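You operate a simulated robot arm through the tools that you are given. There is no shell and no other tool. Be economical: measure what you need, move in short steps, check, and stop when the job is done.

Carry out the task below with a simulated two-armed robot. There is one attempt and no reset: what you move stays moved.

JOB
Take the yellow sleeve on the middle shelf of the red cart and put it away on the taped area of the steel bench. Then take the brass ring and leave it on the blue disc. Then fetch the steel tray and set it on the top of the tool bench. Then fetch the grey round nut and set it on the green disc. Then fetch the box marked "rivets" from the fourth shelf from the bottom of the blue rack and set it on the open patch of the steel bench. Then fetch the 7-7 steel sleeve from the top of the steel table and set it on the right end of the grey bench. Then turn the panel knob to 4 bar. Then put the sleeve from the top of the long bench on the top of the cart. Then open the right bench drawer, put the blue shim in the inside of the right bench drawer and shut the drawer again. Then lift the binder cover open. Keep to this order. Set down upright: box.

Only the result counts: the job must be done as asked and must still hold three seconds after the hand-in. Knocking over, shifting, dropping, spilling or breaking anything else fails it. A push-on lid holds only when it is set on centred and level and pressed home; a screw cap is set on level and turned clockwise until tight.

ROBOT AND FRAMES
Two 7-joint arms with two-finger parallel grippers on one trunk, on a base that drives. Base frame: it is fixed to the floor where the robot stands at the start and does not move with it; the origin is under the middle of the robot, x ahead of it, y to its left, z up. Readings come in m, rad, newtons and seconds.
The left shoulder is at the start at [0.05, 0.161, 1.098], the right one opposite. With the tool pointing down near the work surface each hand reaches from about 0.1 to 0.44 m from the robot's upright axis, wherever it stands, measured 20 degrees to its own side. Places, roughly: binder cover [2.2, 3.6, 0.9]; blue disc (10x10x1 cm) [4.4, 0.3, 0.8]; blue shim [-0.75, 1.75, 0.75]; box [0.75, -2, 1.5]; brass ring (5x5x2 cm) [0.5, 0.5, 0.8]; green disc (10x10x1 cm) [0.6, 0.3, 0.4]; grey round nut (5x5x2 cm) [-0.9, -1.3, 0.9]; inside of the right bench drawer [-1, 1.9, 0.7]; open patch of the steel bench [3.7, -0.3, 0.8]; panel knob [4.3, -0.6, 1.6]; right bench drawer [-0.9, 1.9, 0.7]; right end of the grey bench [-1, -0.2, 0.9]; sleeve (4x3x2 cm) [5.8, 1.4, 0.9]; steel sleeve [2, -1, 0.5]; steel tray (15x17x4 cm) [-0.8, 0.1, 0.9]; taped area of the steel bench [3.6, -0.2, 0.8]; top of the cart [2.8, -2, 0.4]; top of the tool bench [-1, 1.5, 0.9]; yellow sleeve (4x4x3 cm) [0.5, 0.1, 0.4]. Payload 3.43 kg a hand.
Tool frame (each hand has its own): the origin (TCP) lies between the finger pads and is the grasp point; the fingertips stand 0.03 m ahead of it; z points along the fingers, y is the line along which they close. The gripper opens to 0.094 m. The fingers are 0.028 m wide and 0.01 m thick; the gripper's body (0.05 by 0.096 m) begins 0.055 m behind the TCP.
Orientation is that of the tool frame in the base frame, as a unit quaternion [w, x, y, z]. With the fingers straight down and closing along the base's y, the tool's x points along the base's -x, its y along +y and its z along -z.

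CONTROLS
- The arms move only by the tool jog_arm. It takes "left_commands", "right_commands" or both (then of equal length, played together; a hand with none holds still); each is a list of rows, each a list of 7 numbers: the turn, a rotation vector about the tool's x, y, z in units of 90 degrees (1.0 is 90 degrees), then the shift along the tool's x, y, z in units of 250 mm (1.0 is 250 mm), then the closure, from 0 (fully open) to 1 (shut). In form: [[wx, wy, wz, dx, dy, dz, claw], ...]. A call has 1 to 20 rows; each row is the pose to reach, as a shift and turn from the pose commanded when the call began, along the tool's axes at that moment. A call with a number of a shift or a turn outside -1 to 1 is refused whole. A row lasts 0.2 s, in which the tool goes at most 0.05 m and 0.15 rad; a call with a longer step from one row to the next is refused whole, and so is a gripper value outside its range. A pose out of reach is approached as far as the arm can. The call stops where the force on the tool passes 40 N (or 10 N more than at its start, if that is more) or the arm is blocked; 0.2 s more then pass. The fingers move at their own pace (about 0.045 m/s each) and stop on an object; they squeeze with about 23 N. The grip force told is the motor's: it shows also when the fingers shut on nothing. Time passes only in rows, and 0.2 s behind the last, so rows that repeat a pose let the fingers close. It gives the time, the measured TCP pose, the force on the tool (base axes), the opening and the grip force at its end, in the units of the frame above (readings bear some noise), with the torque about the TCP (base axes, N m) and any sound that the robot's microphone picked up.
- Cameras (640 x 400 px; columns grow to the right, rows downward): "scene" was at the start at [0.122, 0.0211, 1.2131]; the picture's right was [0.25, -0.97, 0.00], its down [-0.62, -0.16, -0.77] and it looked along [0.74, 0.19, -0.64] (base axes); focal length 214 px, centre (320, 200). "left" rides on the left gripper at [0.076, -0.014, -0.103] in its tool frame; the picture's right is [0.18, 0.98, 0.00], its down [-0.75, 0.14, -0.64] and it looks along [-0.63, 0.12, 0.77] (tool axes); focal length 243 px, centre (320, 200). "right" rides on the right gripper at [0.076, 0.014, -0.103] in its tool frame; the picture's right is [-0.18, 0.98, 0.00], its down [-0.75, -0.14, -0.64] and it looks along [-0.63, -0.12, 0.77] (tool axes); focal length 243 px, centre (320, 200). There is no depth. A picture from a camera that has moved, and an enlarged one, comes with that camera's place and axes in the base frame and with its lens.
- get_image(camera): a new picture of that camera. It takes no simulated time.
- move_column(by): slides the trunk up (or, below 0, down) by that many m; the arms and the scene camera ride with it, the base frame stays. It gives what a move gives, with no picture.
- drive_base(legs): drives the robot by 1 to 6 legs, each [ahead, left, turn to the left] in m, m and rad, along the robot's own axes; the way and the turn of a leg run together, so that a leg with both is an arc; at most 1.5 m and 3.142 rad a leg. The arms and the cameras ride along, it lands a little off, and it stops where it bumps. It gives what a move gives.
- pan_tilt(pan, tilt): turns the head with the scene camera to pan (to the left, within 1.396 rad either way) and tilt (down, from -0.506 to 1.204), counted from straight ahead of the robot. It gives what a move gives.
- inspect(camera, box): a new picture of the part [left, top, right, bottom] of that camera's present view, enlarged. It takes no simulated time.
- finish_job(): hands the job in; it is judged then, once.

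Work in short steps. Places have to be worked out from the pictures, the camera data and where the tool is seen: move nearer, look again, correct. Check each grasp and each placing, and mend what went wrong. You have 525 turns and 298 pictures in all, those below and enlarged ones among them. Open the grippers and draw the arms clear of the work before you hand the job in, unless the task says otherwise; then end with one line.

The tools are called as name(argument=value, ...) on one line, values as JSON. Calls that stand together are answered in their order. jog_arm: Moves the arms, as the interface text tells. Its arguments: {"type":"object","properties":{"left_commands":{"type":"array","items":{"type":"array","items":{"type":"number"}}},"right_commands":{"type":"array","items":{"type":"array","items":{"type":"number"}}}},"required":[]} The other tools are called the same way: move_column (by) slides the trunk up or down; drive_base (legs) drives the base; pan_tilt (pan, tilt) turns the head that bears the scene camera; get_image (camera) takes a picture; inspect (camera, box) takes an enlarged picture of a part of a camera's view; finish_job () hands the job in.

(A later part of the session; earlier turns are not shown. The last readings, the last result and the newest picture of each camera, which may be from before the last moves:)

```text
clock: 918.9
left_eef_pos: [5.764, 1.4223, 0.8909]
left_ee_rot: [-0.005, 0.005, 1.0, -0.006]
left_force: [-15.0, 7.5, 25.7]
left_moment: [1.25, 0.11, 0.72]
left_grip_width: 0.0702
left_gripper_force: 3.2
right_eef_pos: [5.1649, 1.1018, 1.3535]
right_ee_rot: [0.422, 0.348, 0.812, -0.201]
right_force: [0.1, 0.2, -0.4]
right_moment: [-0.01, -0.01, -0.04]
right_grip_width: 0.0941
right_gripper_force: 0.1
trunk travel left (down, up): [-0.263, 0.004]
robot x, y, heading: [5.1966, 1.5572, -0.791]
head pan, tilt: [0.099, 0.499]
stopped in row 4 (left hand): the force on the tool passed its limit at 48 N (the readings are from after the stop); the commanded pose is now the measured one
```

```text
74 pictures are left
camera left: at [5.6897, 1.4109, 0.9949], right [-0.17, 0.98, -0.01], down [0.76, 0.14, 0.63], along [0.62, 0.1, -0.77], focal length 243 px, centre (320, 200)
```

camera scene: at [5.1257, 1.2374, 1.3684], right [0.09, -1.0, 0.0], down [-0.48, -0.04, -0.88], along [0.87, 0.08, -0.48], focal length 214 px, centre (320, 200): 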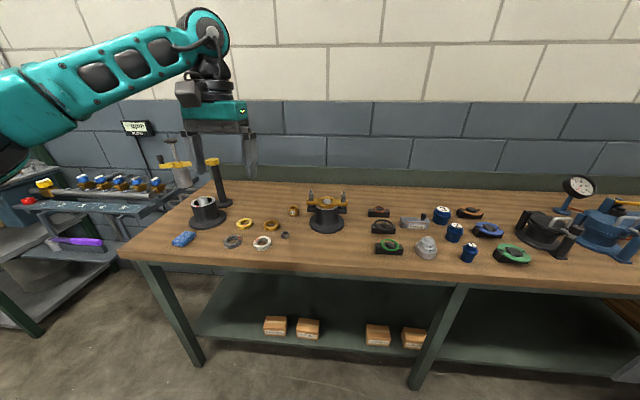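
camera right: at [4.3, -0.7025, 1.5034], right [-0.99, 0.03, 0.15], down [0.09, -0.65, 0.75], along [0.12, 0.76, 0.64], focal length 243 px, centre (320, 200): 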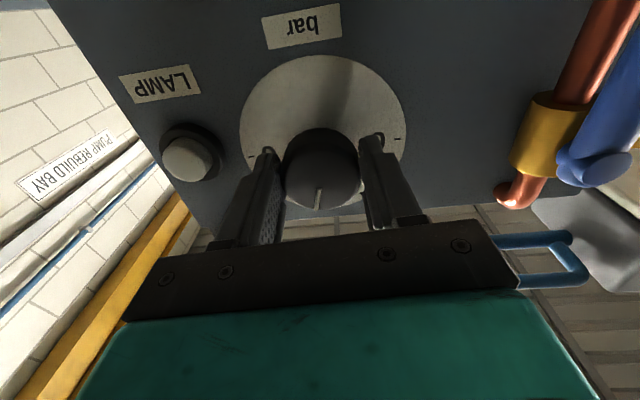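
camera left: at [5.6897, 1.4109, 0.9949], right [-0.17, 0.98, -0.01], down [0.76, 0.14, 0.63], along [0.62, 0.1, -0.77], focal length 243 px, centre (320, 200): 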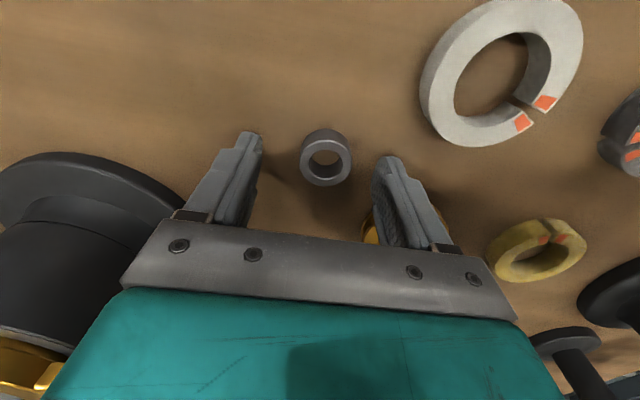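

The +y finger touched the neighbouring brass ring. I raise, turn the closing axis by 55° so both fingers come down on free wood, and look.

jog_arm(left_commands=[[0, 0, 0, 0, 0, -0.1, 0.35], [0, 0, 0, 0, 0, -0.2, 0.35], [0, 0, -0.09, 0, 0, -0.2, 0.35], [0, 0, -0.18, 0, 0, -0.2, 0.35], [0, 0, -0.27, 0, 0, -0.2, 0.35], [0, 0, -0.36, 0, 0, -0.2, 0.35], [0, 0, -0.45, 0, 0, -0.2, 0.35], [0, 0, -0.54, 0, 0, -0.2, 0.35], [0, 0, -0.611, 0, 0, -0.2, 0.35]])

get_image(camera="left")

```text
clock: 920.9
left_eef_pos: [5.7679, 1.4235, 0.9357]
left_ee_rot: [-0.007, -0.457, 0.889, -0.002]
left_force: [-0.2, 0.2, -0.6]
left_moment: [0.0, -0.02, 0.01]
left_grip_width: 0.0611
left_gripper_force: 0.0
right_eef_pos: [5.1695, 1.1017, 1.3532]
right_ee_rot: [0.42, 0.348, 0.813, -0.202]
right_force: [0.5, -0.1, 0.5]
right_moment: [0.02, 0.0, 0.02]
right_grip_width: 0.0941
right_gripper_force: 0.0
trunk travel left (down, up): [-0.263, 0.004]
robot x, y, heading: [5.1922, 1.5588, -0.795]
head pan, tilt: [0.099, 0.499]
```

```text
73 pictures are left
camera left: at [5.7371, 1.3544, 1.0408], right [-0.91, 0.42, 0.0], down [0.33, 0.7, 0.63], along [0.26, 0.57, -0.78], focal length 243 px, centre (320, 200)
```

left: 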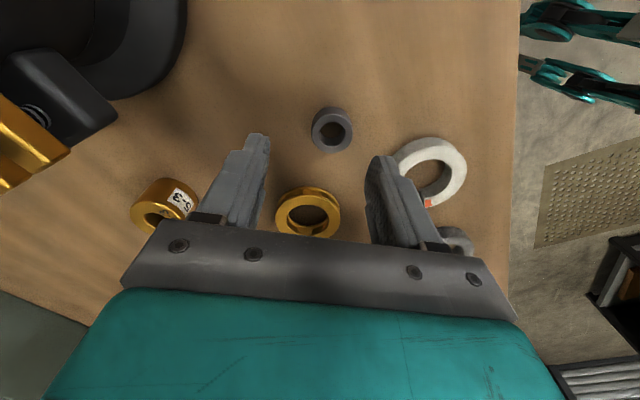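

The fingers now straddle free wood. I shift 1 cm along the closing axis and lower until contact.

jog_arm(left_commands=[[0, 0, 0, 0, 0.041, 0.06, 0.35], [0, 0, 0, 0, 0.041, 0.16, 0.35], [0, 0, 0, 0, 0.041, 0.22, 0.35], [0, 0, 0, 0, 0.041, 0.25, 0.35]])

get_image(camera="left")

```text
clock: 921.8
left_eef_pos: [5.7617, 1.427, 0.8888]
left_ee_rot: [-0.007, -0.457, 0.89, -0.009]
left_force: [-7.6, 6.5, 23.8]
left_moment: [1.0, 0.85, -0.01]
left_grip_width: 0.0669
left_gripper_force: 5.2
right_eef_pos: [5.1683, 1.1022, 1.3535]
right_ee_rot: [0.422, 0.348, 0.813, -0.201]
right_force: [0.6, 0.3, 0.0]
right_moment: [0.0, 0.02, 0.03]
right_grip_width: 0.0938
right_gripper_force: 0.0
trunk travel left (down, up): [-0.263, 0.004]
robot x, y, heading: [5.1955, 1.5598, -0.793]
head pan, tilt: [0.099, 0.499]
stopped in row 4 (left hand): the force on the tool passed its limit at 48 N (the readings are from after the stop); the commanded pose is now the measured one
```

```text
72 pictures are left
camera left: at [5.7297, 1.3586, 0.9956], right [-0.91, 0.42, -0.01], down [0.33, 0.71, 0.63], along [0.27, 0.56, -0.78], focal length 243 px, centre (320, 200)
```

left: 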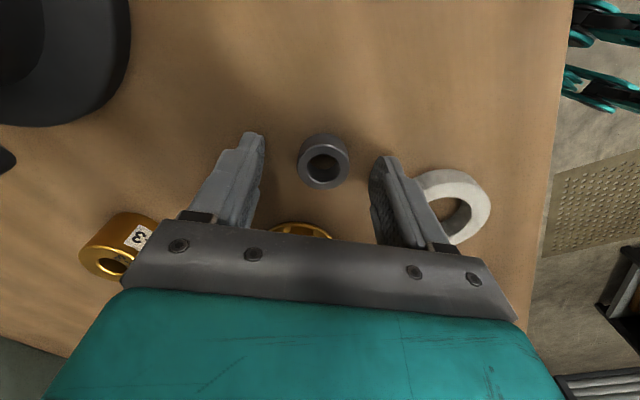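

That contact is the bench itself (z ≈ 0.86). I raise 3 mm, shift 8 mm to centre the pads on the sleeve, and close.

jog_arm(left_commands=[[0, 0, 0, 0.02, 0, -0.014, 0.35], [0, 0, 0, 0.032, 0, -0.014, 0.35], [0, 0, 0, 0.032, 0, -0.014, 0.7], [0, 0, 0, 0.032, 0, -0.014, 1], [0, 0, 0, 0.032, 0, -0.014, 1], [0, 0, 0, 0.032, 0, -0.1, 1], [0, 0, 0, 0.032, 0, -0.25, 1], [0, 0, 0, 0.032, 0, -0.4, 1]])

get_image(camera="left")

```text
clock: 923.6
left_eef_pos: [5.7578, 1.4212, 0.9895]
left_ee_rot: [-0.006, -0.456, 0.89, -0.009]
left_force: [0.5, 0.7, -0.5]
left_moment: [0.01, 0.0, 0.0]
left_grip_width: 0.0289
left_gripper_force: 23.3
right_eef_pos: [5.1688, 1.1025, 1.3544]
right_ee_rot: [0.421, 0.347, 0.813, -0.201]
right_force: [0.7, -0.7, -0.3]
right_moment: [-0.01, 0.02, 0.03]
right_grip_width: 0.0939
right_gripper_force: 0.1
trunk travel left (down, up): [-0.263, 0.004]
robot x, y, heading: [5.1952, 1.5601, -0.795]
head pan, tilt: [0.099, 0.499]
```

```text
71 pictures are left
camera left: at [5.7262, 1.3531, 1.0933], right [-0.91, 0.42, -0.01], down [0.33, 0.71, 0.63], along [0.27, 0.57, -0.78], focal length 243 px, centre (320, 200)
```

left: 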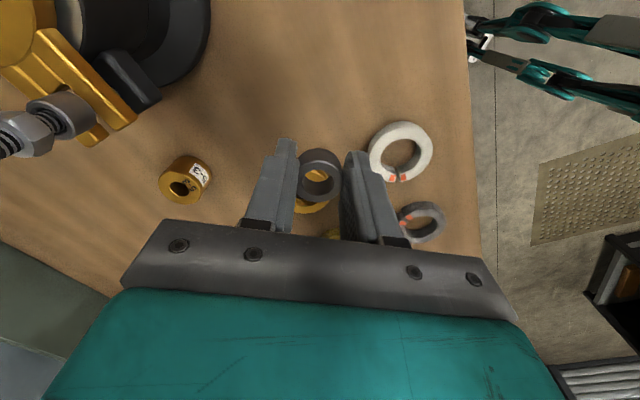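

The dark sleeve is held. By its position (5.757, 1.42) it matches the listed sleeve at [5.8, 1.4]. I fold the left arm and drive back around to the low cart at about (2.85, −2.0).

jog_arm(left_commands=[[0, 0, 0.09, 0.03, 0.045, -0.04, 1], [0, 0, 0.18, 0.06, 0.09, -0.07, 1], [0, 0, 0.27, 0.1, 0.13, -0.11, 1], [0, 0, 0.36, 0.13, 0.18, -0.15, 1], [0, 0, 0.45, 0.16, 0.22, -0.18, 1], [0, 0, 0.54, 0.19, 0.27, -0.22, 1], [0, 0, 0.63, 0.22, 0.31, -0.25, 1], [0, 0, 0.72, 0.25, 0.36, -0.29, 1], [0, 0, 0.81, 0.29, 0.4, -0.33, 1], [0, 0, 0.9, 0.32, 0.45, -0.36, 1], [0, 0, 0.99, 0.35, 0.49, -0.4, 1]])

drive_base(legs=[[-0.14, -0.1, 0], [0, 0, 2.36], [-1.4, 0, 0], [-1.25, 0, 0], [0, 1.4, 0]])

```text
clock: 926.0
left_eef_pos: [5.6076, 1.4242, 1.0887]
left_ee_rot: [0.001, 0.299, 0.954, -0.009]
left_force: [-0.1, 0.1, -0.5]
left_moment: [-0.01, -0.01, -0.01]
left_grip_width: 0.0289
left_gripper_force: 22.9
right_eef_pos: [5.1686, 1.102, 1.3529]
right_ee_rot: [0.421, 0.348, 0.813, -0.201]
right_force: [-0.3, 0.1, -0.6]
right_moment: [0.01, -0.04, 0.0]
right_grip_width: 0.0938
right_gripper_force: 0.0
trunk travel left (down, up): [-0.263, 0.004]
robot x, y, heading: [5.1968, 1.5599, -0.786]
head pan, tilt: [0.099, 0.499]
```

```text
clock: 957.7
left_eef_pos: [3.4434, -0.6825, 1.0879]
left_ee_rot: [-0.009, 0.782, -0.624, 0.002]
left_force: [0.2, 0.1, 0.5]
left_moment: [0.02, -0.03, -0.04]
left_grip_width: 0.029
left_gripper_force: 23.7
right_eef_pos: [3.9858, -0.7399, 1.3534]
right_ee_rot: [-0.34, 0.632, -0.619, -0.319]
right_force: [0.0, 0.2, 0.3]
right_moment: [-0.06, 0.02, -0.04]
right_grip_width: 0.0942
right_gripper_force: 0.0
trunk travel left (down, up): [-0.263, 0.004]
robot x, y, heading: [3.6585, -1.0579, 1.615]
head pan, tilt: [0.099, 0.499]
```

I move toward the low cart and look at it.

drive_base(legs=[[-0.15, 0.45, 0], [0, 0, 1.9]])

pan_tilt(pan=0.6, tilt=0.6)

get_image(camera="scene")

```text
clock: 966.6
left_eef_pos: [2.9239, -1.5422, 1.0887]
left_ee_rot: [-0.006, 0.964, 0.265, -0.006]
left_force: [0.2, 0.4, -0.5]
left_moment: [0.01, -0.01, -0.03]
left_grip_width: 0.0293
left_gripper_force: 22.9
right_eef_pos: [2.8128, -1.0096, 1.3531]
right_ee_rot: [0.059, 0.873, 0.148, -0.462]
right_force: [0.6, 0.2, -0.2]
right_moment: [0.02, -0.02, -0.03]
right_grip_width: 0.0938
right_gripper_force: 0.0
trunk travel left (down, up): [-0.263, 0.004]
robot x, y, heading: [3.2157, -1.222, -2.794]
head pan, tilt: [0.099, 0.499]
```

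```text
clock: 967.6
left_eef_pos: [2.9231, -1.5412, 1.0869]
left_ee_rot: [-0.008, 0.964, 0.264, -0.007]
left_force: [0.2, 0.2, -0.4]
left_moment: [0.0, 0.0, -0.01]
left_grip_width: 0.029
left_gripper_force: 22.7
right_eef_pos: [2.8116, -1.0102, 1.3531]
right_ee_rot: [0.059, 0.872, 0.149, -0.462]
right_force: [-0.6, 0.2, -0.4]
right_moment: [-0.02, -0.01, 0.0]
right_grip_width: 0.0939
right_gripper_force: 0.0
trunk travel left (down, up): [-0.263, 0.004]
robot x, y, heading: [3.2154, -1.2215, -2.787]
head pan, tilt: [0.6, 0.6]
```

```text
70 pictures are left
camera scene: at [3.1275, -1.3086, 1.3593], right [-0.81, 0.58, 0.0], down [0.33, 0.46, -0.83], along [-0.48, -0.67, -0.56], focal length 214 px, centre (320, 200)
```

scene: 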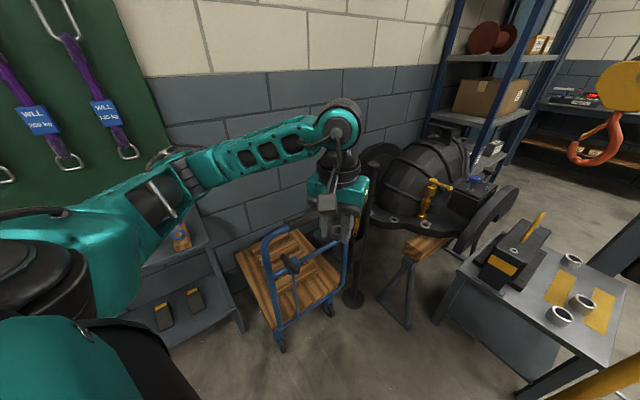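

inspect(camera="scene", box=[200, 200, 400, 370])

```text
2.35 times, centred on (300, 285) of scene
camera zoom: at [3.1275, -1.3086, 1.3593], right [-0.81, 0.58, 0.0], down [0.33, 0.46, -0.83], along [-0.48, -0.67, -0.56], focal length 505 px, centre (367, 0)
```

zoom: 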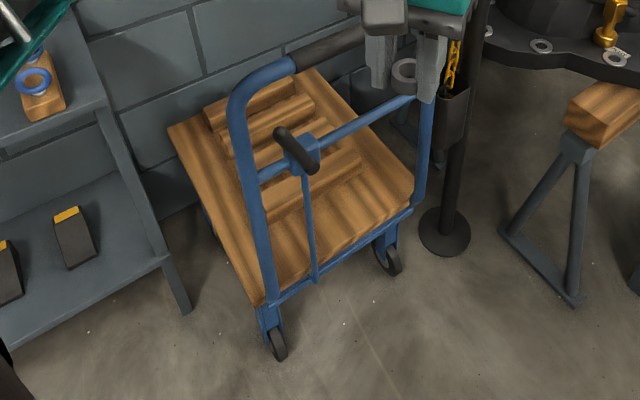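

The trolley's handle frame stands on the near side, so I'll reach in from its left front corner, between handle upright and the grey shelf. I turn, move into position and aim the left hand.

drive_base(legs=[[0, 0, -0.553], [-0.195, 0.379, 0]])

jog_arm(left_commands=[[0, 0, -0.08, 0, 0.1, 0, 1], [0, 0, -0.16, 0, 0.2, 0, 1], [0, 0, -0.24, 0, 0.35, 0, 1], [0, 0, -0.32, 0, 0.5, 0, 1], [0, 0, -0.385, 0.0, 0.65, 0, 1], [0, 0, -0.385, 0.0, 0.8, 0, 1]])

pan_tilt(pan=0.7, tilt=0.8)

get_image(camera="scene")

```text
clock: 973.0
left_eef_pos: [2.9142, -1.7498, 1.0868]
left_ee_rot: [-0.008, 1.0, -0.01, -0.005]
left_force: [0.1, 0.1, -1.6]
left_moment: [-0.01, -0.02, 0.02]
left_grip_width: 0.0291
left_gripper_force: 23.2
right_eef_pos: [3.1029, -1.2401, 1.355]
right_ee_rot: [-0.071, 0.879, -0.098, -0.461]
right_force: [0.0, 0.5, -0.2]
right_moment: [-0.02, 0.05, -0.04]
right_grip_width: 0.0943
right_gripper_force: 0.0
trunk travel left (down, up): [-0.263, 0.004]
robot x, y, heading: [3.3307, -1.6382, 2.933]
head pan, tilt: [0.6, 0.6]
```

```text
clock: 974.4
left_eef_pos: [2.9113, -1.9484, 1.0842]
left_ee_rot: [-0.011, 0.958, 0.288, -0.001]
left_force: [-0.4, -0.1, 0.2]
left_moment: [0.03, 0.01, 0.01]
left_grip_width: 0.029
left_gripper_force: 23.1
right_eef_pos: [3.1018, -1.2386, 1.3547]
right_ee_rot: [-0.072, 0.879, -0.099, -0.461]
right_force: [0.2, 0.2, 1.1]
right_moment: [0.01, 0.02, -0.04]
right_grip_width: 0.0939
right_gripper_force: 0.0
trunk travel left (down, up): [-0.263, 0.004]
robot x, y, heading: [3.3307, -1.6364, 2.933]
head pan, tilt: [0.6, 0.6]
```

```text
clock: 975.1
left_eef_pos: [2.9114, -1.9485, 1.0839]
left_ee_rot: [-0.009, 0.958, 0.288, -0.001]
left_force: [0.2, -0.4, -0.9]
left_moment: [-0.01, 0.04, -0.01]
left_grip_width: 0.029
left_gripper_force: 22.2
right_eef_pos: [3.1023, -1.2393, 1.353]
right_ee_rot: [-0.071, 0.879, -0.099, -0.461]
right_force: [1.3, -0.4, 0.1]
right_moment: [-0.01, 0.0, 0.01]
right_grip_width: 0.094
right_gripper_force: 0.1
trunk travel left (down, up): [-0.263, 0.004]
robot x, y, heading: [3.3325, -1.636, 2.933]
head pan, tilt: [0.7, 0.799]
```

```text
68 pictures are left
camera scene: at [3.2217, -1.6652, 1.3425], right [-0.47, 0.88, 0.0], down [0.63, 0.34, -0.7], along [-0.61, -0.33, -0.72], focal length 214 px, centre (320, 200)
```

scene: 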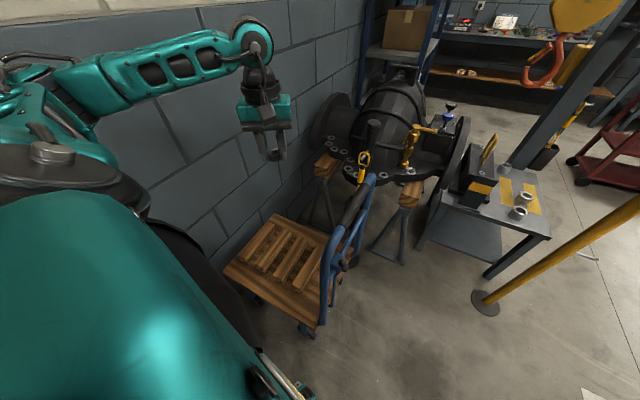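

From here the trolley deck is freely accessible from its side; the handle is on the far right. Deck height is about 0.28. I lower the trunk, then the arm.

move_column(by=-0.26)

jog_arm(left_commands=[[0, 0, 0, 0, 0, 0.18, 1], [0, 0, 0, 0, 0, 0.36, 1], [0, 0, 0, 0, 0, 0.54, 1], [0, 0, 0, 0, 0, 0.72, 1], [0, 0, 0, 0, 0, 0.9, 1]])

get_image(camera="scene")

```text
clock: 977.8
left_eef_pos: [2.9113, -1.9491, 0.8246]
left_ee_rot: [-0.009, 0.958, 0.287, -0.002]
left_force: [0.2, 0.1, -0.5]
left_moment: [0.03, -0.01, 0.0]
left_grip_width: 0.029
left_gripper_force: 23.0
right_eef_pos: [3.1018, -1.2398, 1.0938]
right_ee_rot: [-0.071, 0.879, -0.098, -0.461]
right_force: [-0.2, -0.3, -0.6]
right_moment: [-0.02, 0.02, -0.02]
right_grip_width: 0.0939
right_gripper_force: 0.0
trunk travel left (down, up): [-0.003, 0.264]
robot x, y, heading: [3.3284, -1.6357, 2.933]
head pan, tilt: [0.7, 0.799]
```

```text
clock: 979.0
left_eef_pos: [2.9123, -1.9471, 0.5964]
left_ee_rot: [-0.01, 0.958, 0.287, -0.001]
left_force: [-0.4, -0.5, -0.7]
left_moment: [0.02, -0.02, -0.02]
left_grip_width: 0.0291
left_gripper_force: 22.8
right_eef_pos: [3.1027, -1.239, 1.0928]
right_ee_rot: [-0.071, 0.879, -0.098, -0.461]
right_force: [0.0, 0.2, -0.5]
right_moment: [-0.02, 0.01, -0.03]
right_grip_width: 0.0939
right_gripper_force: 0.0
trunk travel left (down, up): [-0.003, 0.264]
robot x, y, heading: [3.33, -1.6353, 2.932]
head pan, tilt: [0.7, 0.799]
```

```text
67 pictures are left
camera scene: at [3.2217, -1.6653, 1.0825], right [-0.47, 0.88, 0.0], down [0.63, 0.34, -0.7], along [-0.61, -0.33, -0.72], focal length 214 px, centre (320, 200)
```

scene: 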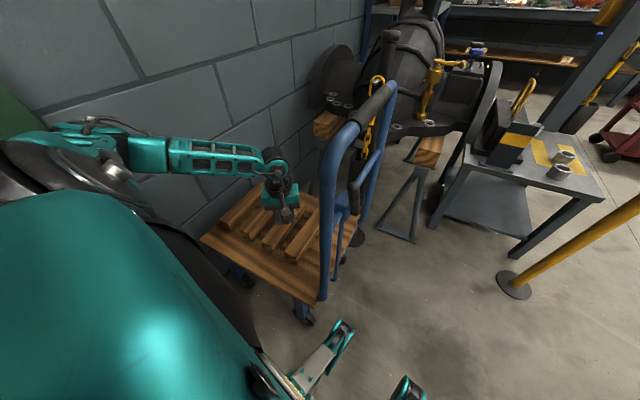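

Good. I continue down 0.2 m and look with the hand camera.

jog_arm(left_commands=[[0, 0, 0, 0, 0, 0.18, 1], [0, 0, 0, 0, 0, 0.36, 1], [0, 0, 0, 0, 0, 0.54, 1], [0, 0, 0, 0, 0, 0.68, 1]])

get_image(camera="left")

```text
clock: 979.8
left_eef_pos: [2.9098, -1.9435, 0.4797]
left_ee_rot: [-0.008, 0.957, 0.289, 0.002]
left_force: [8.3, 1.9, 20.0]
left_moment: [-0.08, -0.65, -0.07]
left_grip_width: 0.0292
left_gripper_force: 23.1
right_eef_pos: [3.1023, -1.2388, 1.094]
right_ee_rot: [-0.071, 0.879, -0.098, -0.461]
right_force: [-0.7, -0.4, 0.1]
right_moment: [-0.01, -0.01, -0.02]
right_grip_width: 0.0942
right_gripper_force: 0.0
trunk travel left (down, up): [-0.003, 0.264]
robot x, y, heading: [3.3322, -1.6353, 2.931]
head pan, tilt: [0.7, 0.799]
stopped in row 4 (left hand): the force on the tool passed its limit at 109 N (the readings are from after the stop); the commanded pose is now the measured one
```

```text
66 pictures are left
camera left: at [2.9668, -1.8906, 0.5842], right [0.7, -0.72, -0.01], down [-0.55, -0.55, 0.63], along [-0.46, -0.43, -0.77], focal length 243 px, centre (320, 200)
```

left: 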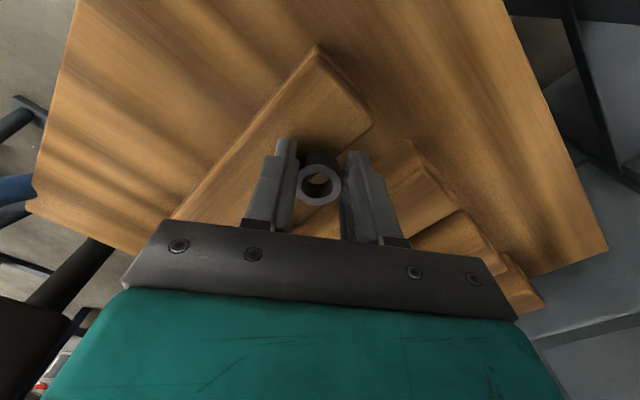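

The sleeve touched a board lying on the deck (top z ≈ 0.45). I'd rather set it on the deck itself, in the free strip at y ≈ −1.845. I raise, rotate the hand so that its narrow side faces the strip, and shift over.

jog_arm(left_commands=[[0, 0, 0, 0, 0, -0.12, 1], [0, 0, 0, 0, 0, -0.3, 1], [0, 0, -0.09, 0, 0, -0.32, 1], [0, 0, -0.18, 0, 0, -0.32, 1], [0, 0, -0.27, 0, 0, -0.32, 1], [0, 0, -0.36, 0, 0, -0.32, 1], [0, 0, -0.45, -0.0, -0.1, -0.32, 1], [0, 0, -0.54, 0.1, -0.2, -0.32, 1], [0, 0, -0.627, 0.2, -0.32, -0.32, 1]])

get_image(camera="left")

```text
clock: 981.8
left_eef_pos: [2.9067, -1.8511, 0.5585]
left_ee_rot: [-0.006, 0.707, 0.707, 0.005]
left_force: [0.1, -0.1, -0.9]
left_moment: [-0.02, 0.03, 0.0]
left_grip_width: 0.0287
left_gripper_force: 23.3
right_eef_pos: [3.1014, -1.2397, 1.093]
right_ee_rot: [-0.071, 0.879, -0.098, -0.46]
right_force: [-0.3, -0.4, 0.5]
right_moment: [-0.01, 0.01, -0.02]
right_grip_width: 0.094
right_gripper_force: 0.1
trunk travel left (down, up): [-0.003, 0.264]
robot x, y, heading: [3.3315, -1.6367, 2.941]
head pan, tilt: [0.7, 0.799]
```

```text
65 pictures are left
camera left: at [2.893, -1.7765, 0.6632], right [0.98, 0.19, 0.0], down [0.14, -0.76, 0.63], along [0.12, -0.62, -0.78], focal length 243 px, centre (320, 200)
```

left: 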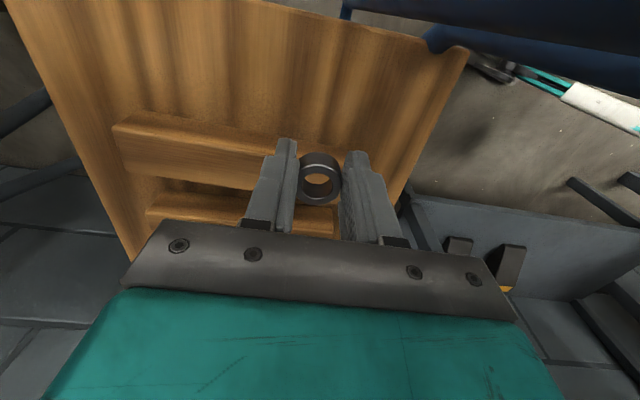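

The target strip is clear. I lower gently to the deck.

jog_arm(left_commands=[[0, 0, 0, 0, 0, 0.15, 1], [0, 0, 0, 0, 0, 0.3, 1], [0, 0, 0, 0, 0, 0.4, 1], [0, 0, 0, 0, 0, 0.44, 1]])

jog_arm(left_commands=[[0, 0, 0, 0, 0, 0.02, 1], [0, 0, 0, 0, 0, 0.04, 1]])

```text
clock: 982.8
left_eef_pos: [2.8945, -1.8667, 0.4557]
left_ee_rot: [0.0, 0.704, 0.71, -0.01]
left_force: [-0.1, -0.7, -0.4]
left_moment: [0.01, 0.02, 0.0]
left_grip_width: 0.0291
left_gripper_force: 22.6
right_eef_pos: [3.0983, -1.2387, 1.0942]
right_ee_rot: [-0.07, 0.88, -0.098, -0.459]
right_force: [-0.5, 0.1, 0.0]
right_moment: [-0.02, 0.0, -0.03]
right_grip_width: 0.0943
right_gripper_force: 0.1
trunk travel left (down, up): [-0.003, 0.264]
robot x, y, heading: [3.3312, -1.6367, 2.934]
head pan, tilt: [0.7, 0.799]
```

```text
clock: 983.6
left_eef_pos: [2.889, -1.8736, 0.4468]
left_ee_rot: [0.001, 0.702, 0.712, -0.021]
left_force: [0.7, 0.1, -0.8]
left_moment: [0.01, 0.03, 0.04]
left_grip_width: 0.0294
left_gripper_force: 23.0
right_eef_pos: [3.1015, -1.2348, 1.0883]
right_ee_rot: [-0.069, 0.88, -0.1, -0.459]
right_force: [-0.6, 0.7, -0.7]
right_moment: [0.03, 0.03, 0.02]
right_grip_width: 0.0941
right_gripper_force: 0.0
trunk travel left (down, up): [-0.003, 0.264]
robot x, y, heading: [3.331, -1.6332, 2.931]
head pan, tilt: [0.7, 0.799]
stopped in row 2 (left hand): the arm was blocked; the commanded pose is now the measured one
```

The arm reports blocked at z = 0.447. I look at what it touches.

get_image(camera="scene")

get_image(camera="left")

```text
64 pictures are left
camera scene: at [3.22, -1.6614, 1.0799], right [-0.47, 0.88, 0.0], down [0.63, 0.33, -0.7], along [-0.61, -0.33, -0.72], focal length 214 px, centre (320, 200)
```

scene: 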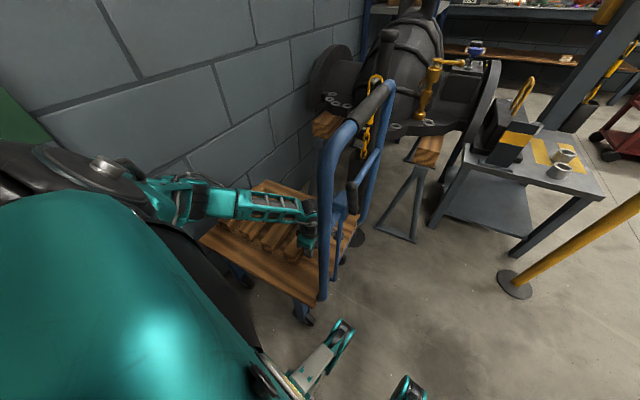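

```text
63 pictures are left
camera left: at [2.8776, -1.7951, 0.5492], right [0.98, 0.2, -0.03], down [0.17, -0.73, 0.66], along [0.1, -0.65, -0.75], focal length 243 px, centre (320, 200)
```

left: 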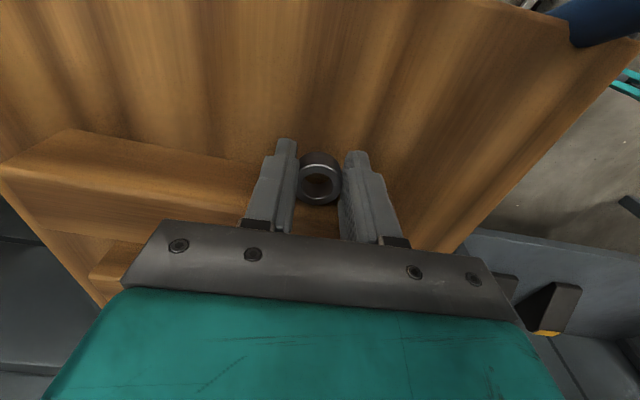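

The elbow is against the grey shelf. I move the base 3 cm away from it (which also re-centres the hand in the strip) and lower further.

drive_base(legs=[[-0.023, -0.036, 0]])

jog_arm(left_commands=[[0, 0, 0, 0, 0, 0.03, 1], [0, 0, 0, 0, 0, 0.06, 1], [0, 0, 0, 0, 0, 0.08, 1]])

```text
clock: 984.3
left_eef_pos: [2.8891, -1.8727, 0.45]
left_ee_rot: [-0.004, 0.703, 0.711, -0.019]
left_force: [0.2, 0.2, -1.5]
left_moment: [0.01, 0.03, 0.0]
left_grip_width: 0.0293
left_gripper_force: 23.0
right_eef_pos: [3.1041, -1.2373, 1.0928]
right_ee_rot: [-0.072, 0.879, -0.099, -0.46]
right_force: [-0.8, -1.4, 0.1]
right_moment: [-0.02, -0.04, -0.02]
right_grip_width: 0.094
right_gripper_force: 0.1
trunk travel left (down, up): [-0.003, 0.264]
robot x, y, heading: [3.3316, -1.6359, 2.931]
head pan, tilt: [0.7, 0.799]
stopped in leg 1: the robot was blocked; the commanded pose is now the measured one
```

```text
clock: 985.1
left_eef_pos: [2.8852, -1.8767, 0.432]
left_ee_rot: [-0.001, 0.702, 0.712, -0.023]
left_force: [-0.1, 1.2, 0.5]
left_moment: [0.02, -0.01, 0.03]
left_grip_width: 0.029
left_gripper_force: 23.5
right_eef_pos: [3.1024, -1.2367, 1.0934]
right_ee_rot: [-0.072, 0.879, -0.1, -0.46]
right_force: [0.7, 0.6, -0.4]
right_moment: [0.02, -0.01, 0.01]
right_grip_width: 0.0937
right_gripper_force: 0.0
trunk travel left (down, up): [-0.003, 0.264]
robot x, y, heading: [3.3316, -1.6338, 2.93]
head pan, tilt: [0.7, 0.799]
```

Lowered to z = 0.432. I go down a little more to find contact.

jog_arm(left_commands=[[0, 0, 0, 0, 0, 0.03, 1], [0, 0, 0, 0, 0, 0.05, 1]])

get_image(camera="left")

```text
clock: 985.5
left_eef_pos: [2.8833, -1.8791, 0.4315]
left_ee_rot: [0.0, 0.702, 0.712, -0.024]
left_force: [5.4, 4.3, 7.2]
left_moment: [0.17, -0.32, 0.03]
left_grip_width: 0.0292
left_gripper_force: 23.4
right_eef_pos: [3.104, -1.2345, 1.0923]
right_ee_rot: [-0.072, 0.879, -0.101, -0.461]
right_force: [0.3, 0.4, 0.3]
right_moment: [-0.03, -0.01, 0.02]
right_grip_width: 0.0941
right_gripper_force: 0.2
trunk travel left (down, up): [-0.003, 0.264]
robot x, y, heading: [3.3322, -1.6384, 2.93]
head pan, tilt: [0.7, 0.799]
stopped in row 1 (left hand): the force on the tool passed its limit at 58 N (the readings are from after the stop); the commanded pose is now the measured one
```

```text
62 pictures are left
camera left: at [2.873, -1.7989, 0.5323], right [0.98, 0.2, -0.04], down [0.17, -0.73, 0.66], along [0.1, -0.65, -0.75], focal length 243 px, centre (320, 200)
```

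left: 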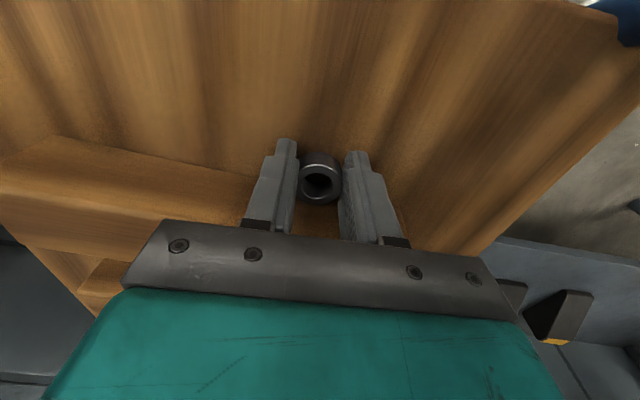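

Contact with the deck. I release and lift straight up.

jog_arm(left_commands=[[0, 0, 0, 0, 0, 0, 0.7], [0, 0, 0, 0, 0, 0, 0.5], [0, 0, 0, 0, 0, 0, 0.45], [0, 0, 0, 0, 0, -0.1, 0.45], [0, 0, 0, 0, 0, -0.25, 0.45], [0, 0, 0, 0, 0, -0.42, 0.45]])

get_image(camera="left")

```text
clock: 986.9
left_eef_pos: [2.8874, -1.8749, 0.5341]
left_ee_rot: [0.0, 0.701, 0.713, -0.022]
left_force: [0.1, 0.4, -0.9]
left_moment: [0.0, 0.0, -0.02]
left_grip_width: 0.0515
left_gripper_force: 0.0
right_eef_pos: [3.104, -1.2379, 1.0924]
right_ee_rot: [-0.073, 0.879, -0.1, -0.46]
right_force: [0.7, -0.2, -0.2]
right_moment: [-0.03, 0.0, 0.01]
right_grip_width: 0.094
right_gripper_force: 0.1
trunk travel left (down, up): [-0.003, 0.264]
robot x, y, heading: [3.3339, -1.6386, 2.934]
head pan, tilt: [0.7, 0.799]
```

```text
61 pictures are left
camera left: at [2.8775, -1.7953, 0.6358], right [0.98, 0.2, -0.04], down [0.17, -0.73, 0.66], along [0.1, -0.65, -0.75], focal length 243 px, centre (320, 200)
```

left: 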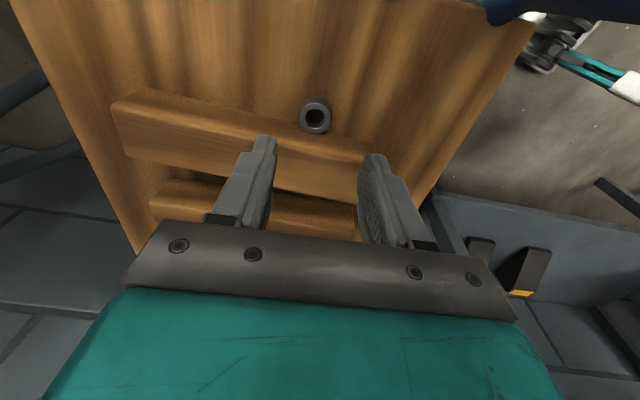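

The sleeve rests on the cart's deck. Next come the drawer and blue shim at the tool bench. I raise out of here and fold.

move_column(by=0.26)

jog_arm(left_commands=[[0, 0, 0, 0, 0, -0.18, 0], [0, 0, 0, 0, 0, -0.36, 0], [0, 0, 0, 0, 0, -0.54, 0], [0, 0, 0, 0, 0, -0.72, 0], [0, 0, 0, 0, 0, -0.9, 0]])

jog_arm(left_commands=[[0, 0, 0.09, 0.05, -0.08, 0, 0], [0, 0, 0.18, 0.1, -0.16, 0, 0], [0, 0, 0.27, 0.15, -0.24, 0, 0], [0, 0, 0.36, 0.2, -0.32, 0, 0], [0, 0, 0.45, 0.2, -0.4, 0, 0], [0, 0, 0.54, 0.2, -0.48, 0, 0], [0, 0, 0.63, 0.2, -0.5, 0, 0], [0, 0, 0.72, 0.2, -0.5, 0, 0], [0, 0, 0.81, 0.2, -0.5, 0, 0], [0, 0, 0.9, 0.2, -0.5, 0, 0], [0, 0, 0.95, 0.2, -0.5, 0, 0]])

```text
clock: 988.1
left_eef_pos: [2.8956, -1.8865, 0.628]
left_ee_rot: [0.018, 0.698, 0.716, -0.027]
left_force: [-3.2, -10.8, -2.9]
left_moment: [0.89, -0.22, 0.32]
left_grip_width: 0.0519
left_gripper_force: 0.0
right_eef_pos: [3.1018, -1.239, 1.1954]
right_ee_rot: [-0.072, 0.879, -0.099, -0.46]
right_force: [-0.2, -0.4, 0.4]
right_moment: [-0.03, 0.04, 0.02]
right_grip_width: 0.0938
right_gripper_force: 0.1
trunk travel left (down, up): [-0.103, 0.164]
robot x, y, heading: [3.3291, -1.6332, 2.929]
head pan, tilt: [0.7, 0.799]
stopped: the force on the tool passed its limit at 58 N (the readings are from after the stop); the commanded pose is now the measured one
```

```text
clock: 989.2
left_eef_pos: [2.9016, -1.8813, 0.7917]
left_ee_rot: [0.036, 0.695, 0.718, -0.025]
left_force: [-5.1, -4.1, -4.7]
left_moment: [0.02, -0.58, 0.52]
left_grip_width: 0.0941
left_gripper_force: 0.0
right_eef_pos: [3.1036, -1.2368, 1.1951]
right_ee_rot: [-0.073, 0.879, -0.1, -0.461]
right_force: [1.9, 0.2, -0.1]
right_moment: [-0.03, -0.01, 0.0]
right_grip_width: 0.0941
right_gripper_force: 0.1
trunk travel left (down, up): [-0.103, 0.164]
robot x, y, heading: [3.327, -1.6356, 2.935]
head pan, tilt: [0.7, 0.799]
stopped in row 5 (left hand): the force on the tool passed its limit at 66 N (the readings are from after the stop); the commanded pose is now the measured one
```

```text
clock: 989.5
left_eef_pos: [2.8918, -1.8793, 0.7893]
left_ee_rot: [0.045, 0.725, 0.687, -0.026]
left_force: [0.6, -8.1, -3.8]
left_moment: [0.65, 0.03, -0.04]
left_grip_width: 0.0941
left_gripper_force: 0.1
right_eef_pos: [3.1018, -1.239, 1.1943]
right_ee_rot: [-0.072, 0.879, -0.099, -0.461]
right_force: [-0.7, -0.1, 0.1]
right_moment: [0.02, 0.04, 0.03]
right_grip_width: 0.0941
right_gripper_force: 0.2
trunk travel left (down, up): [-0.103, 0.164]
robot x, y, heading: [3.332, -1.6376, 2.931]
head pan, tilt: [0.7, 0.799]
stopped in row 1 (left hand): the force on the tool passed its limit at 44 N (the readings are from after the stop); the commanded pose is now the measured one
```

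The hand is rubbing on something, likely the trolley's handle. I look before moving further.

get_image(camera="scene")

```text
60 pictures are left
camera scene: at [3.2214, -1.6649, 1.1826], right [-0.47, 0.88, 0.0], down [0.63, 0.34, -0.7], along [-0.61, -0.33, -0.72], focal length 214 px, centre (320, 200)
```

scene: 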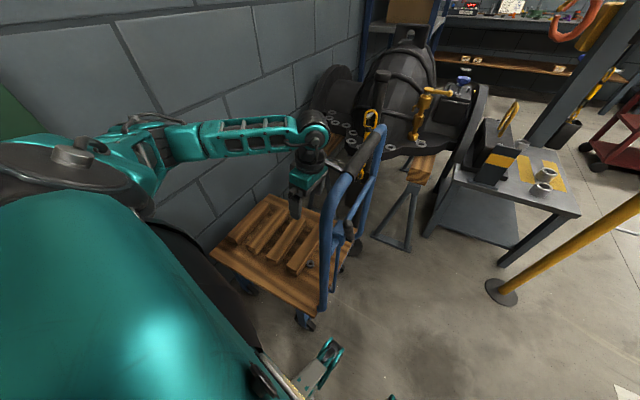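

The hand's camera is caught against the handle bar. I move the hand 7 cm away from the handle (−y) first, then up.

jog_arm(left_commands=[[0, 0, 0, -0.14, 0, 0.02, 0], [0, 0, 0, -0.3, 0, 0.02, 0], [0, 0, 0, -0.36, 0, 0.0, 0]])

jog_arm(left_commands=[[0, 0, 0, 0, 0, -0.18, 0], [0, 0, 0, 0, 0, -0.36, 0], [0, 0, 0, 0, 0, -0.54, 0], [0, 0, 0, 0, 0, -0.72, 0], [0, 0, 0, 0, 0, -0.9, 0]])

```text
clock: 990.3
left_eef_pos: [2.8874, -1.9654, 0.7985]
left_ee_rot: [0.043, 0.726, 0.686, -0.024]
left_force: [0.2, 0.3, 0.2]
left_moment: [0.02, 0.01, 0.04]
left_grip_width: 0.0941
left_gripper_force: 0.0
right_eef_pos: [3.103, -1.2387, 1.1937]
right_ee_rot: [-0.073, 0.879, -0.1, -0.461]
right_force: [-0.1, 0.3, 0.1]
right_moment: [0.02, -0.06, 0.0]
right_grip_width: 0.094
right_gripper_force: 0.1
trunk travel left (down, up): [-0.103, 0.164]
robot x, y, heading: [3.3314, -1.633, 2.931]
head pan, tilt: [0.7, 0.799]
```

```text
clock: 991.5
left_eef_pos: [2.8811, -1.9435, 1.0214]
left_ee_rot: [0.045, 0.726, 0.686, -0.023]
left_force: [-0.4, 0.7, 5.6]
left_moment: [0.1, 0.08, 0.0]
left_grip_width: 0.0941
left_gripper_force: 0.0
right_eef_pos: [3.1025, -1.2391, 1.1931]
right_ee_rot: [-0.072, 0.879, -0.099, -0.461]
right_force: [-0.2, 0.6, 0.2]
right_moment: [0.0, -0.01, -0.04]
right_grip_width: 0.094
right_gripper_force: 0.0
trunk travel left (down, up): [-0.103, 0.164]
robot x, y, heading: [3.3296, -1.6332, 2.929]
head pan, tilt: [0.7, 0.799]
```

Free and up at z = 1.02. I raise the trunk, rotate the hand back, and check the trolley.

move_column(by=0.16)

jog_arm(left_commands=[[0, 0, 0.09, 0.05, -0.08, 0, 0], [0, 0, 0.18, 0.1, -0.16, 0, 0], [0, 0, 0.27, 0.15, -0.24, 0, 0], [0, 0, 0.36, 0.2, -0.32, 0, 0], [0, 0, 0.45, 0.2, -0.4, 0, 0], [0, 0, 0.54, 0.2, -0.48, 0, 0], [0, 0, 0.63, 0.2, -0.5, 0, 0], [0, 0, 0.72, 0.2, -0.5, 0, 0], [0, 0, 0.81, 0.2, -0.5, 0, 0], [0, 0, 0.9, 0.2, -0.5, 0, 0], [0, 0, 0.95, 0.2, -0.5, 0, 0]])

get_image(camera="scene")

```text
clock: 993.4
left_eef_pos: [2.882, -1.9451, 1.1835]
left_ee_rot: [0.042, 0.726, 0.686, -0.024]
left_force: [0.4, 0.2, -0.2]
left_moment: [-0.03, -0.04, -0.03]
left_grip_width: 0.094
left_gripper_force: 0.0
right_eef_pos: [3.1023, -1.2399, 1.3535]
right_ee_rot: [-0.073, 0.879, -0.1, -0.46]
right_force: [0.1, -0.4, 0.0]
right_moment: [-0.01, 0.0, 0.0]
right_grip_width: 0.0938
right_gripper_force: 0.1
trunk travel left (down, up): [-0.263, 0.004]
robot x, y, heading: [3.3314, -1.6332, 2.932]
head pan, tilt: [0.7, 0.799]
```

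```text
clock: 995.8
left_eef_pos: [2.7594, -1.8882, 1.1749]
left_ee_rot: [0.048, 0.999, 0.01, 0.011]
left_force: [-0.4, 0.6, 0.2]
left_moment: [-0.02, 0.02, 0.0]
left_grip_width: 0.0941
left_gripper_force: 0.0
right_eef_pos: [3.1022, -1.2406, 1.3541]
right_ee_rot: [-0.073, 0.879, -0.1, -0.461]
right_force: [-1.1, -0.2, -0.5]
right_moment: [-0.03, -0.02, -0.03]
right_grip_width: 0.0942
right_gripper_force: 0.1
trunk travel left (down, up): [-0.263, 0.004]
robot x, y, heading: [3.3297, -1.6342, 2.933]
head pan, tilt: [0.7, 0.799]
```

```text
59 pictures are left
camera scene: at [3.2215, -1.6648, 1.3426], right [-0.47, 0.88, 0.0], down [0.63, 0.34, -0.7], along [-0.61, -0.33, -0.72], focal length 214 px, centre (320, 200)
```

scene: 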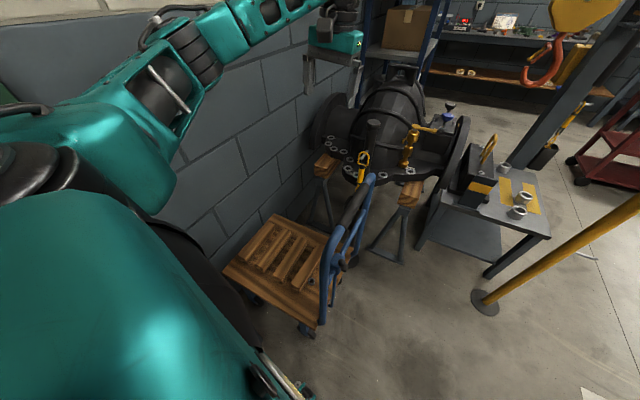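

inspect(camera="scene", box=[215, 200, 385, 340])

```text
2.86 times, centred on (300, 270) of scene
camera zoom: at [3.2215, -1.6648, 1.3426], right [-0.47, 0.88, 0.0], down [0.63, 0.34, -0.7], along [-0.61, -0.33, -0.72], focal length 613 px, centre (377, 0)
```

zoom: 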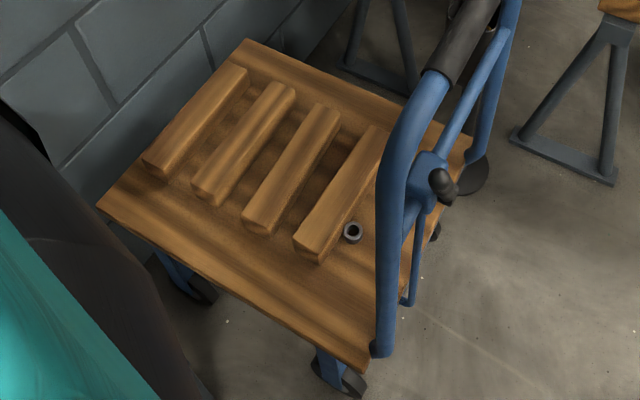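

The sleeve stands on the cart deck beside a board, all undisturbed. I tuck the left arm and drive back toward the tool bench.

jog_arm(left_commands=[[0, 0, 0, 0.1, -0.15, 0, 0], [0, 0, 0, 0.2, -0.3, 0, 0], [0, 0, 0, 0.3, -0.45, 0, 0], [0, 0, 0, 0.4, -0.6, 0, 0]])

drive_base(legs=[[0.359, -0.296, 0], [0.726, -0.776, 0], [0, 0, -0.393], [1.04, 0.942, 0], [0.095, 0.165, 0], [0.514, 0.364, 0]])

```text
clock: 996.8
left_eef_pos: [2.8585, -1.7343, 1.1649]
left_ee_rot: [0.048, 0.999, 0.012, 0.01]
left_force: [-0.3, 0.7, 0.5]
left_moment: [-0.01, 0.0, -0.02]
left_grip_width: 0.094
left_gripper_force: 0.1
right_eef_pos: [3.1029, -1.2379, 1.3543]
right_ee_rot: [-0.072, 0.879, -0.099, -0.461]
right_force: [-0.1, 0.2, -0.5]
right_moment: [-0.02, -0.01, 0.04]
right_grip_width: 0.0937
right_gripper_force: 0.1
trunk travel left (down, up): [-0.263, 0.004]
robot x, y, heading: [3.3333, -1.6394, 2.93]
head pan, tilt: [0.7, 0.799]
```

```text
clock: 1021.3
left_eef_pos: [-0.1467, -0.5606, 1.1639]
left_ee_rot: [0.049, 0.981, -0.189, 0.002]
left_force: [-1.3, 0.3, -0.3]
left_moment: [0.0, -0.01, -0.01]
left_grip_width: 0.0939
left_gripper_force: 0.2
right_eef_pos: [0.2715, -0.2012, 1.3551]
right_ee_rot: [-0.163, 0.841, -0.274, -0.436]
right_force: [-0.1, 0.7, -0.6]
right_moment: [0.0, 0.03, -0.03]
right_grip_width: 0.0942
right_gripper_force: 0.1
trunk travel left (down, up): [-0.263, 0.004]
robot x, y, heading: [0.329, -0.655, 2.53]
head pan, tilt: [0.7, 0.799]
```

Back at the front area. I continue to the tool bench's right drawer.

drive_base(legs=[[0.425, 0.23, 0], [0, 0, 0.61], [0, -1.2, 0], [0, -1.2, 0]])

pan_tilt(pan=-0.1, tilt=0.6)

get_image(camera="scene")

```text
clock: 1046.4
left_eef_pos: [-0.6067, 1.5787, 1.1645]
left_ee_rot: [0.047, 0.992, 0.12, 0.015]
left_force: [-0.4, 0.1, 0.4]
left_moment: [-0.03, 0.01, -0.03]
left_grip_width: 0.0938
left_gripper_force: 0.1
right_eef_pos: [-0.4759, 2.1155, 1.3536]
right_ee_rot: [-0.021, 0.885, -0.003, -0.465]
right_force: [-0.1, 1.3, -0.6]
right_moment: [0.03, -0.02, -0.03]
right_grip_width: 0.0938
right_gripper_force: 0.2
trunk travel left (down, up): [-0.263, 0.004]
robot x, y, heading: [-0.1645, 1.7798, -3.139]
head pan, tilt: [0.7, 0.799]
```

```text
clock: 1047.6
left_eef_pos: [-0.6074, 1.578, 1.1643]
left_ee_rot: [0.047, 0.991, 0.121, 0.015]
left_force: [0.0, -0.1, 0.3]
left_moment: [0.0, 0.01, 0.03]
left_grip_width: 0.094
left_gripper_force: 0.1
right_eef_pos: [-0.4756, 2.1156, 1.3538]
right_ee_rot: [-0.022, 0.885, -0.003, -0.466]
right_force: [-0.4, 0.0, 0.8]
right_moment: [-0.01, 0.03, 0.01]
right_grip_width: 0.0942
right_gripper_force: 0.0
trunk travel left (down, up): [-0.263, 0.004]
robot x, y, heading: [-0.1693, 1.779, -3.133]
head pan, tilt: [-0.099, 0.6]
```

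```text
57 pictures are left
camera scene: at [-0.2945, 1.7856, 1.3594], right [0.09, 1.0, 0.0], down [0.56, -0.05, -0.82], along [-0.82, 0.07, -0.57], focal length 214 px, centre (320, 200)
```

scene: 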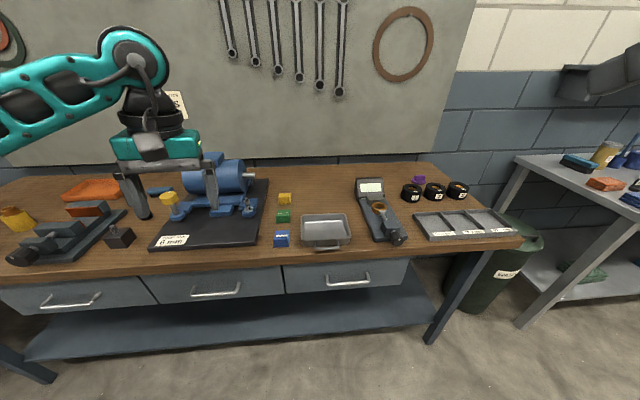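

I see the right drawer with its bar handle at about (−0.66, 1.90, 0.80). I'll grip the bar with the right hand rolled 90°. First I lower and level the hand in front of the bench.

move_column(by=-0.2)

jog_arm(right_commands=[[0, -0.065, 0, 0.13, 0, 0.06, 0], [0, -0.13, 0, 0.27, 0, 0.12, 0], [0, -0.195, 0, 0.41, 0, 0.18, 0], [0, -0.26, 0, 0.55, 0, 0.24, 0], [0, -0.325, 0, 0.68, 0, 0.3, 0], [0, -0.389, 0, 0.8, 0, 0.35, 0]])

jog_arm(right_commands=[[0, 0, 0.09, 0.1, 0, 0, 0], [0, 0, 0.18, 0.2, 0, 0, 0], [0, 0, 0.27, 0.3, 0, 0, 0], [0, 0, 0.36, 0.4, 0, 0, 0], [0, 0, 0.45, 0.4, 0, 0, 0], [0, 0, 0.54, 0.4, 0, 0, 0], [0, 0, 0.63, 0.4, 0, 0, 0], [0, 0, 0.72, 0.4, 0, 0, 0], [0, 0, 0.81, 0.4, 0, 0, 0], [0, 0, 0.9, 0.4, 0, 0, 0], [0, 0, 1.0, 0.4, 0, 0, 0]])

```text
clock: 1049.7
left_eef_pos: [-0.6076, 1.578, 0.9644]
left_ee_rot: [0.046, 0.992, 0.12, 0.015]
left_force: [-0.1, 1.0, -0.1]
left_moment: [0.01, -0.03, 0.0]
left_grip_width: 0.094
left_gripper_force: 0.0
right_eef_pos: [-0.4753, 2.1153, 1.1543]
right_ee_rot: [-0.022, 0.885, -0.003, -0.466]
right_force: [0.3, -0.2, 0.0]
right_moment: [0.02, 0.02, 0.04]
right_grip_width: 0.0939
right_gripper_force: 0.1
trunk travel left (down, up): [-0.063, 0.204]
robot x, y, heading: [-0.1678, 1.7784, -3.134]
head pan, tilt: [-0.099, 0.6]
```

```text
clock: 1051.1
left_eef_pos: [-0.6077, 1.5777, 0.9638]
left_ee_rot: [0.046, 0.992, 0.12, 0.016]
left_force: [-0.4, -0.1, 0.0]
left_moment: [0.0, 0.0, 0.05]
left_grip_width: 0.0942
left_gripper_force: 0.0
right_eef_pos: [-0.4919, 2.1861, 0.9338]
right_ee_rot: [0.019, -0.704, -0.003, 0.71]
right_force: [-0.2, 0.6, 0.1]
right_moment: [0.01, 0.01, 0.0]
right_grip_width: 0.0941
right_gripper_force: 0.1
right hand out of reach, approached as far as the arm can: row 1, 2, 3, 4, 5, 6
trunk travel left (down, up): [-0.063, 0.204]
robot x, y, heading: [-0.1653, 1.7796, -3.136]
head pan, tilt: [-0.099, 0.6]
```

```text
refused: row 11 steps farther than a row can; nothing moved
```

jog_arm(right_commands=[[0, 0, 0.09, 0.1, 0, 0, 0], [0, 0, 0.18, 0.2, 0, 0, 0], [0, 0, 0.27, 0.3, 0, 0, 0], [0, 0, 0.36, 0.4, 0, 0, 0], [0, 0, 0.45, 0.48, 0, 0, 0], [0, 0, 0.54, 0.48, 0, 0, 0], [0, 0, 0.63, 0.48, 0, 0, 0], [0, 0, 0.72, 0.48, 0, 0, 0], [0, 0, 0.81, 0.48, 0, 0, 0], [0, 0, 0.9, 0.48, 0, 0, 0], [0, 0, 0.99, 0.48, 0, 0, 0]])

get_image(camera="right")

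```text
clock: 1053.5
left_eef_pos: [-0.6079, 1.5783, 0.9665]
left_ee_rot: [0.047, 0.992, 0.12, 0.016]
left_force: [-0.3, -0.4, 0.3]
left_moment: [-0.01, 0.0, 0.0]
left_grip_width: 0.0941
left_gripper_force: 0.0
right_eef_pos: [-0.4887, 2.2055, 0.8284]
right_ee_rot: [-0.483, -0.504, 0.492, 0.52]
right_force: [-0.6, -0.2, 0.6]
right_moment: [0.04, 0.01, 0.01]
right_grip_width: 0.0942
right_gripper_force: 0.1
right hand out of reach, approached as far as the arm can: row 1, 2, 3, 4, 5, 6, 7, 8, 9, 10, 11
trunk travel left (down, up): [-0.063, 0.204]
robot x, y, heading: [-0.1677, 1.78, -3.135]
head pan, tilt: [-0.099, 0.6]
```

```text
56 pictures are left
camera right: at [-0.3866, 2.1263, 0.8372], right [0.01, 0.14, 0.99], down [0.66, 0.74, -0.11], along [-0.75, 0.65, -0.08], focal length 243 px, centre (320, 200)
```

right: 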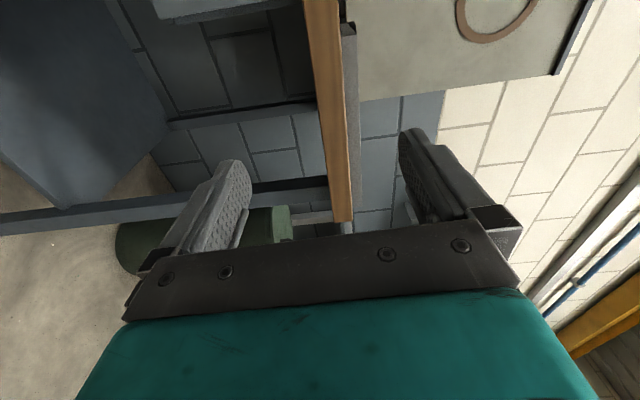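

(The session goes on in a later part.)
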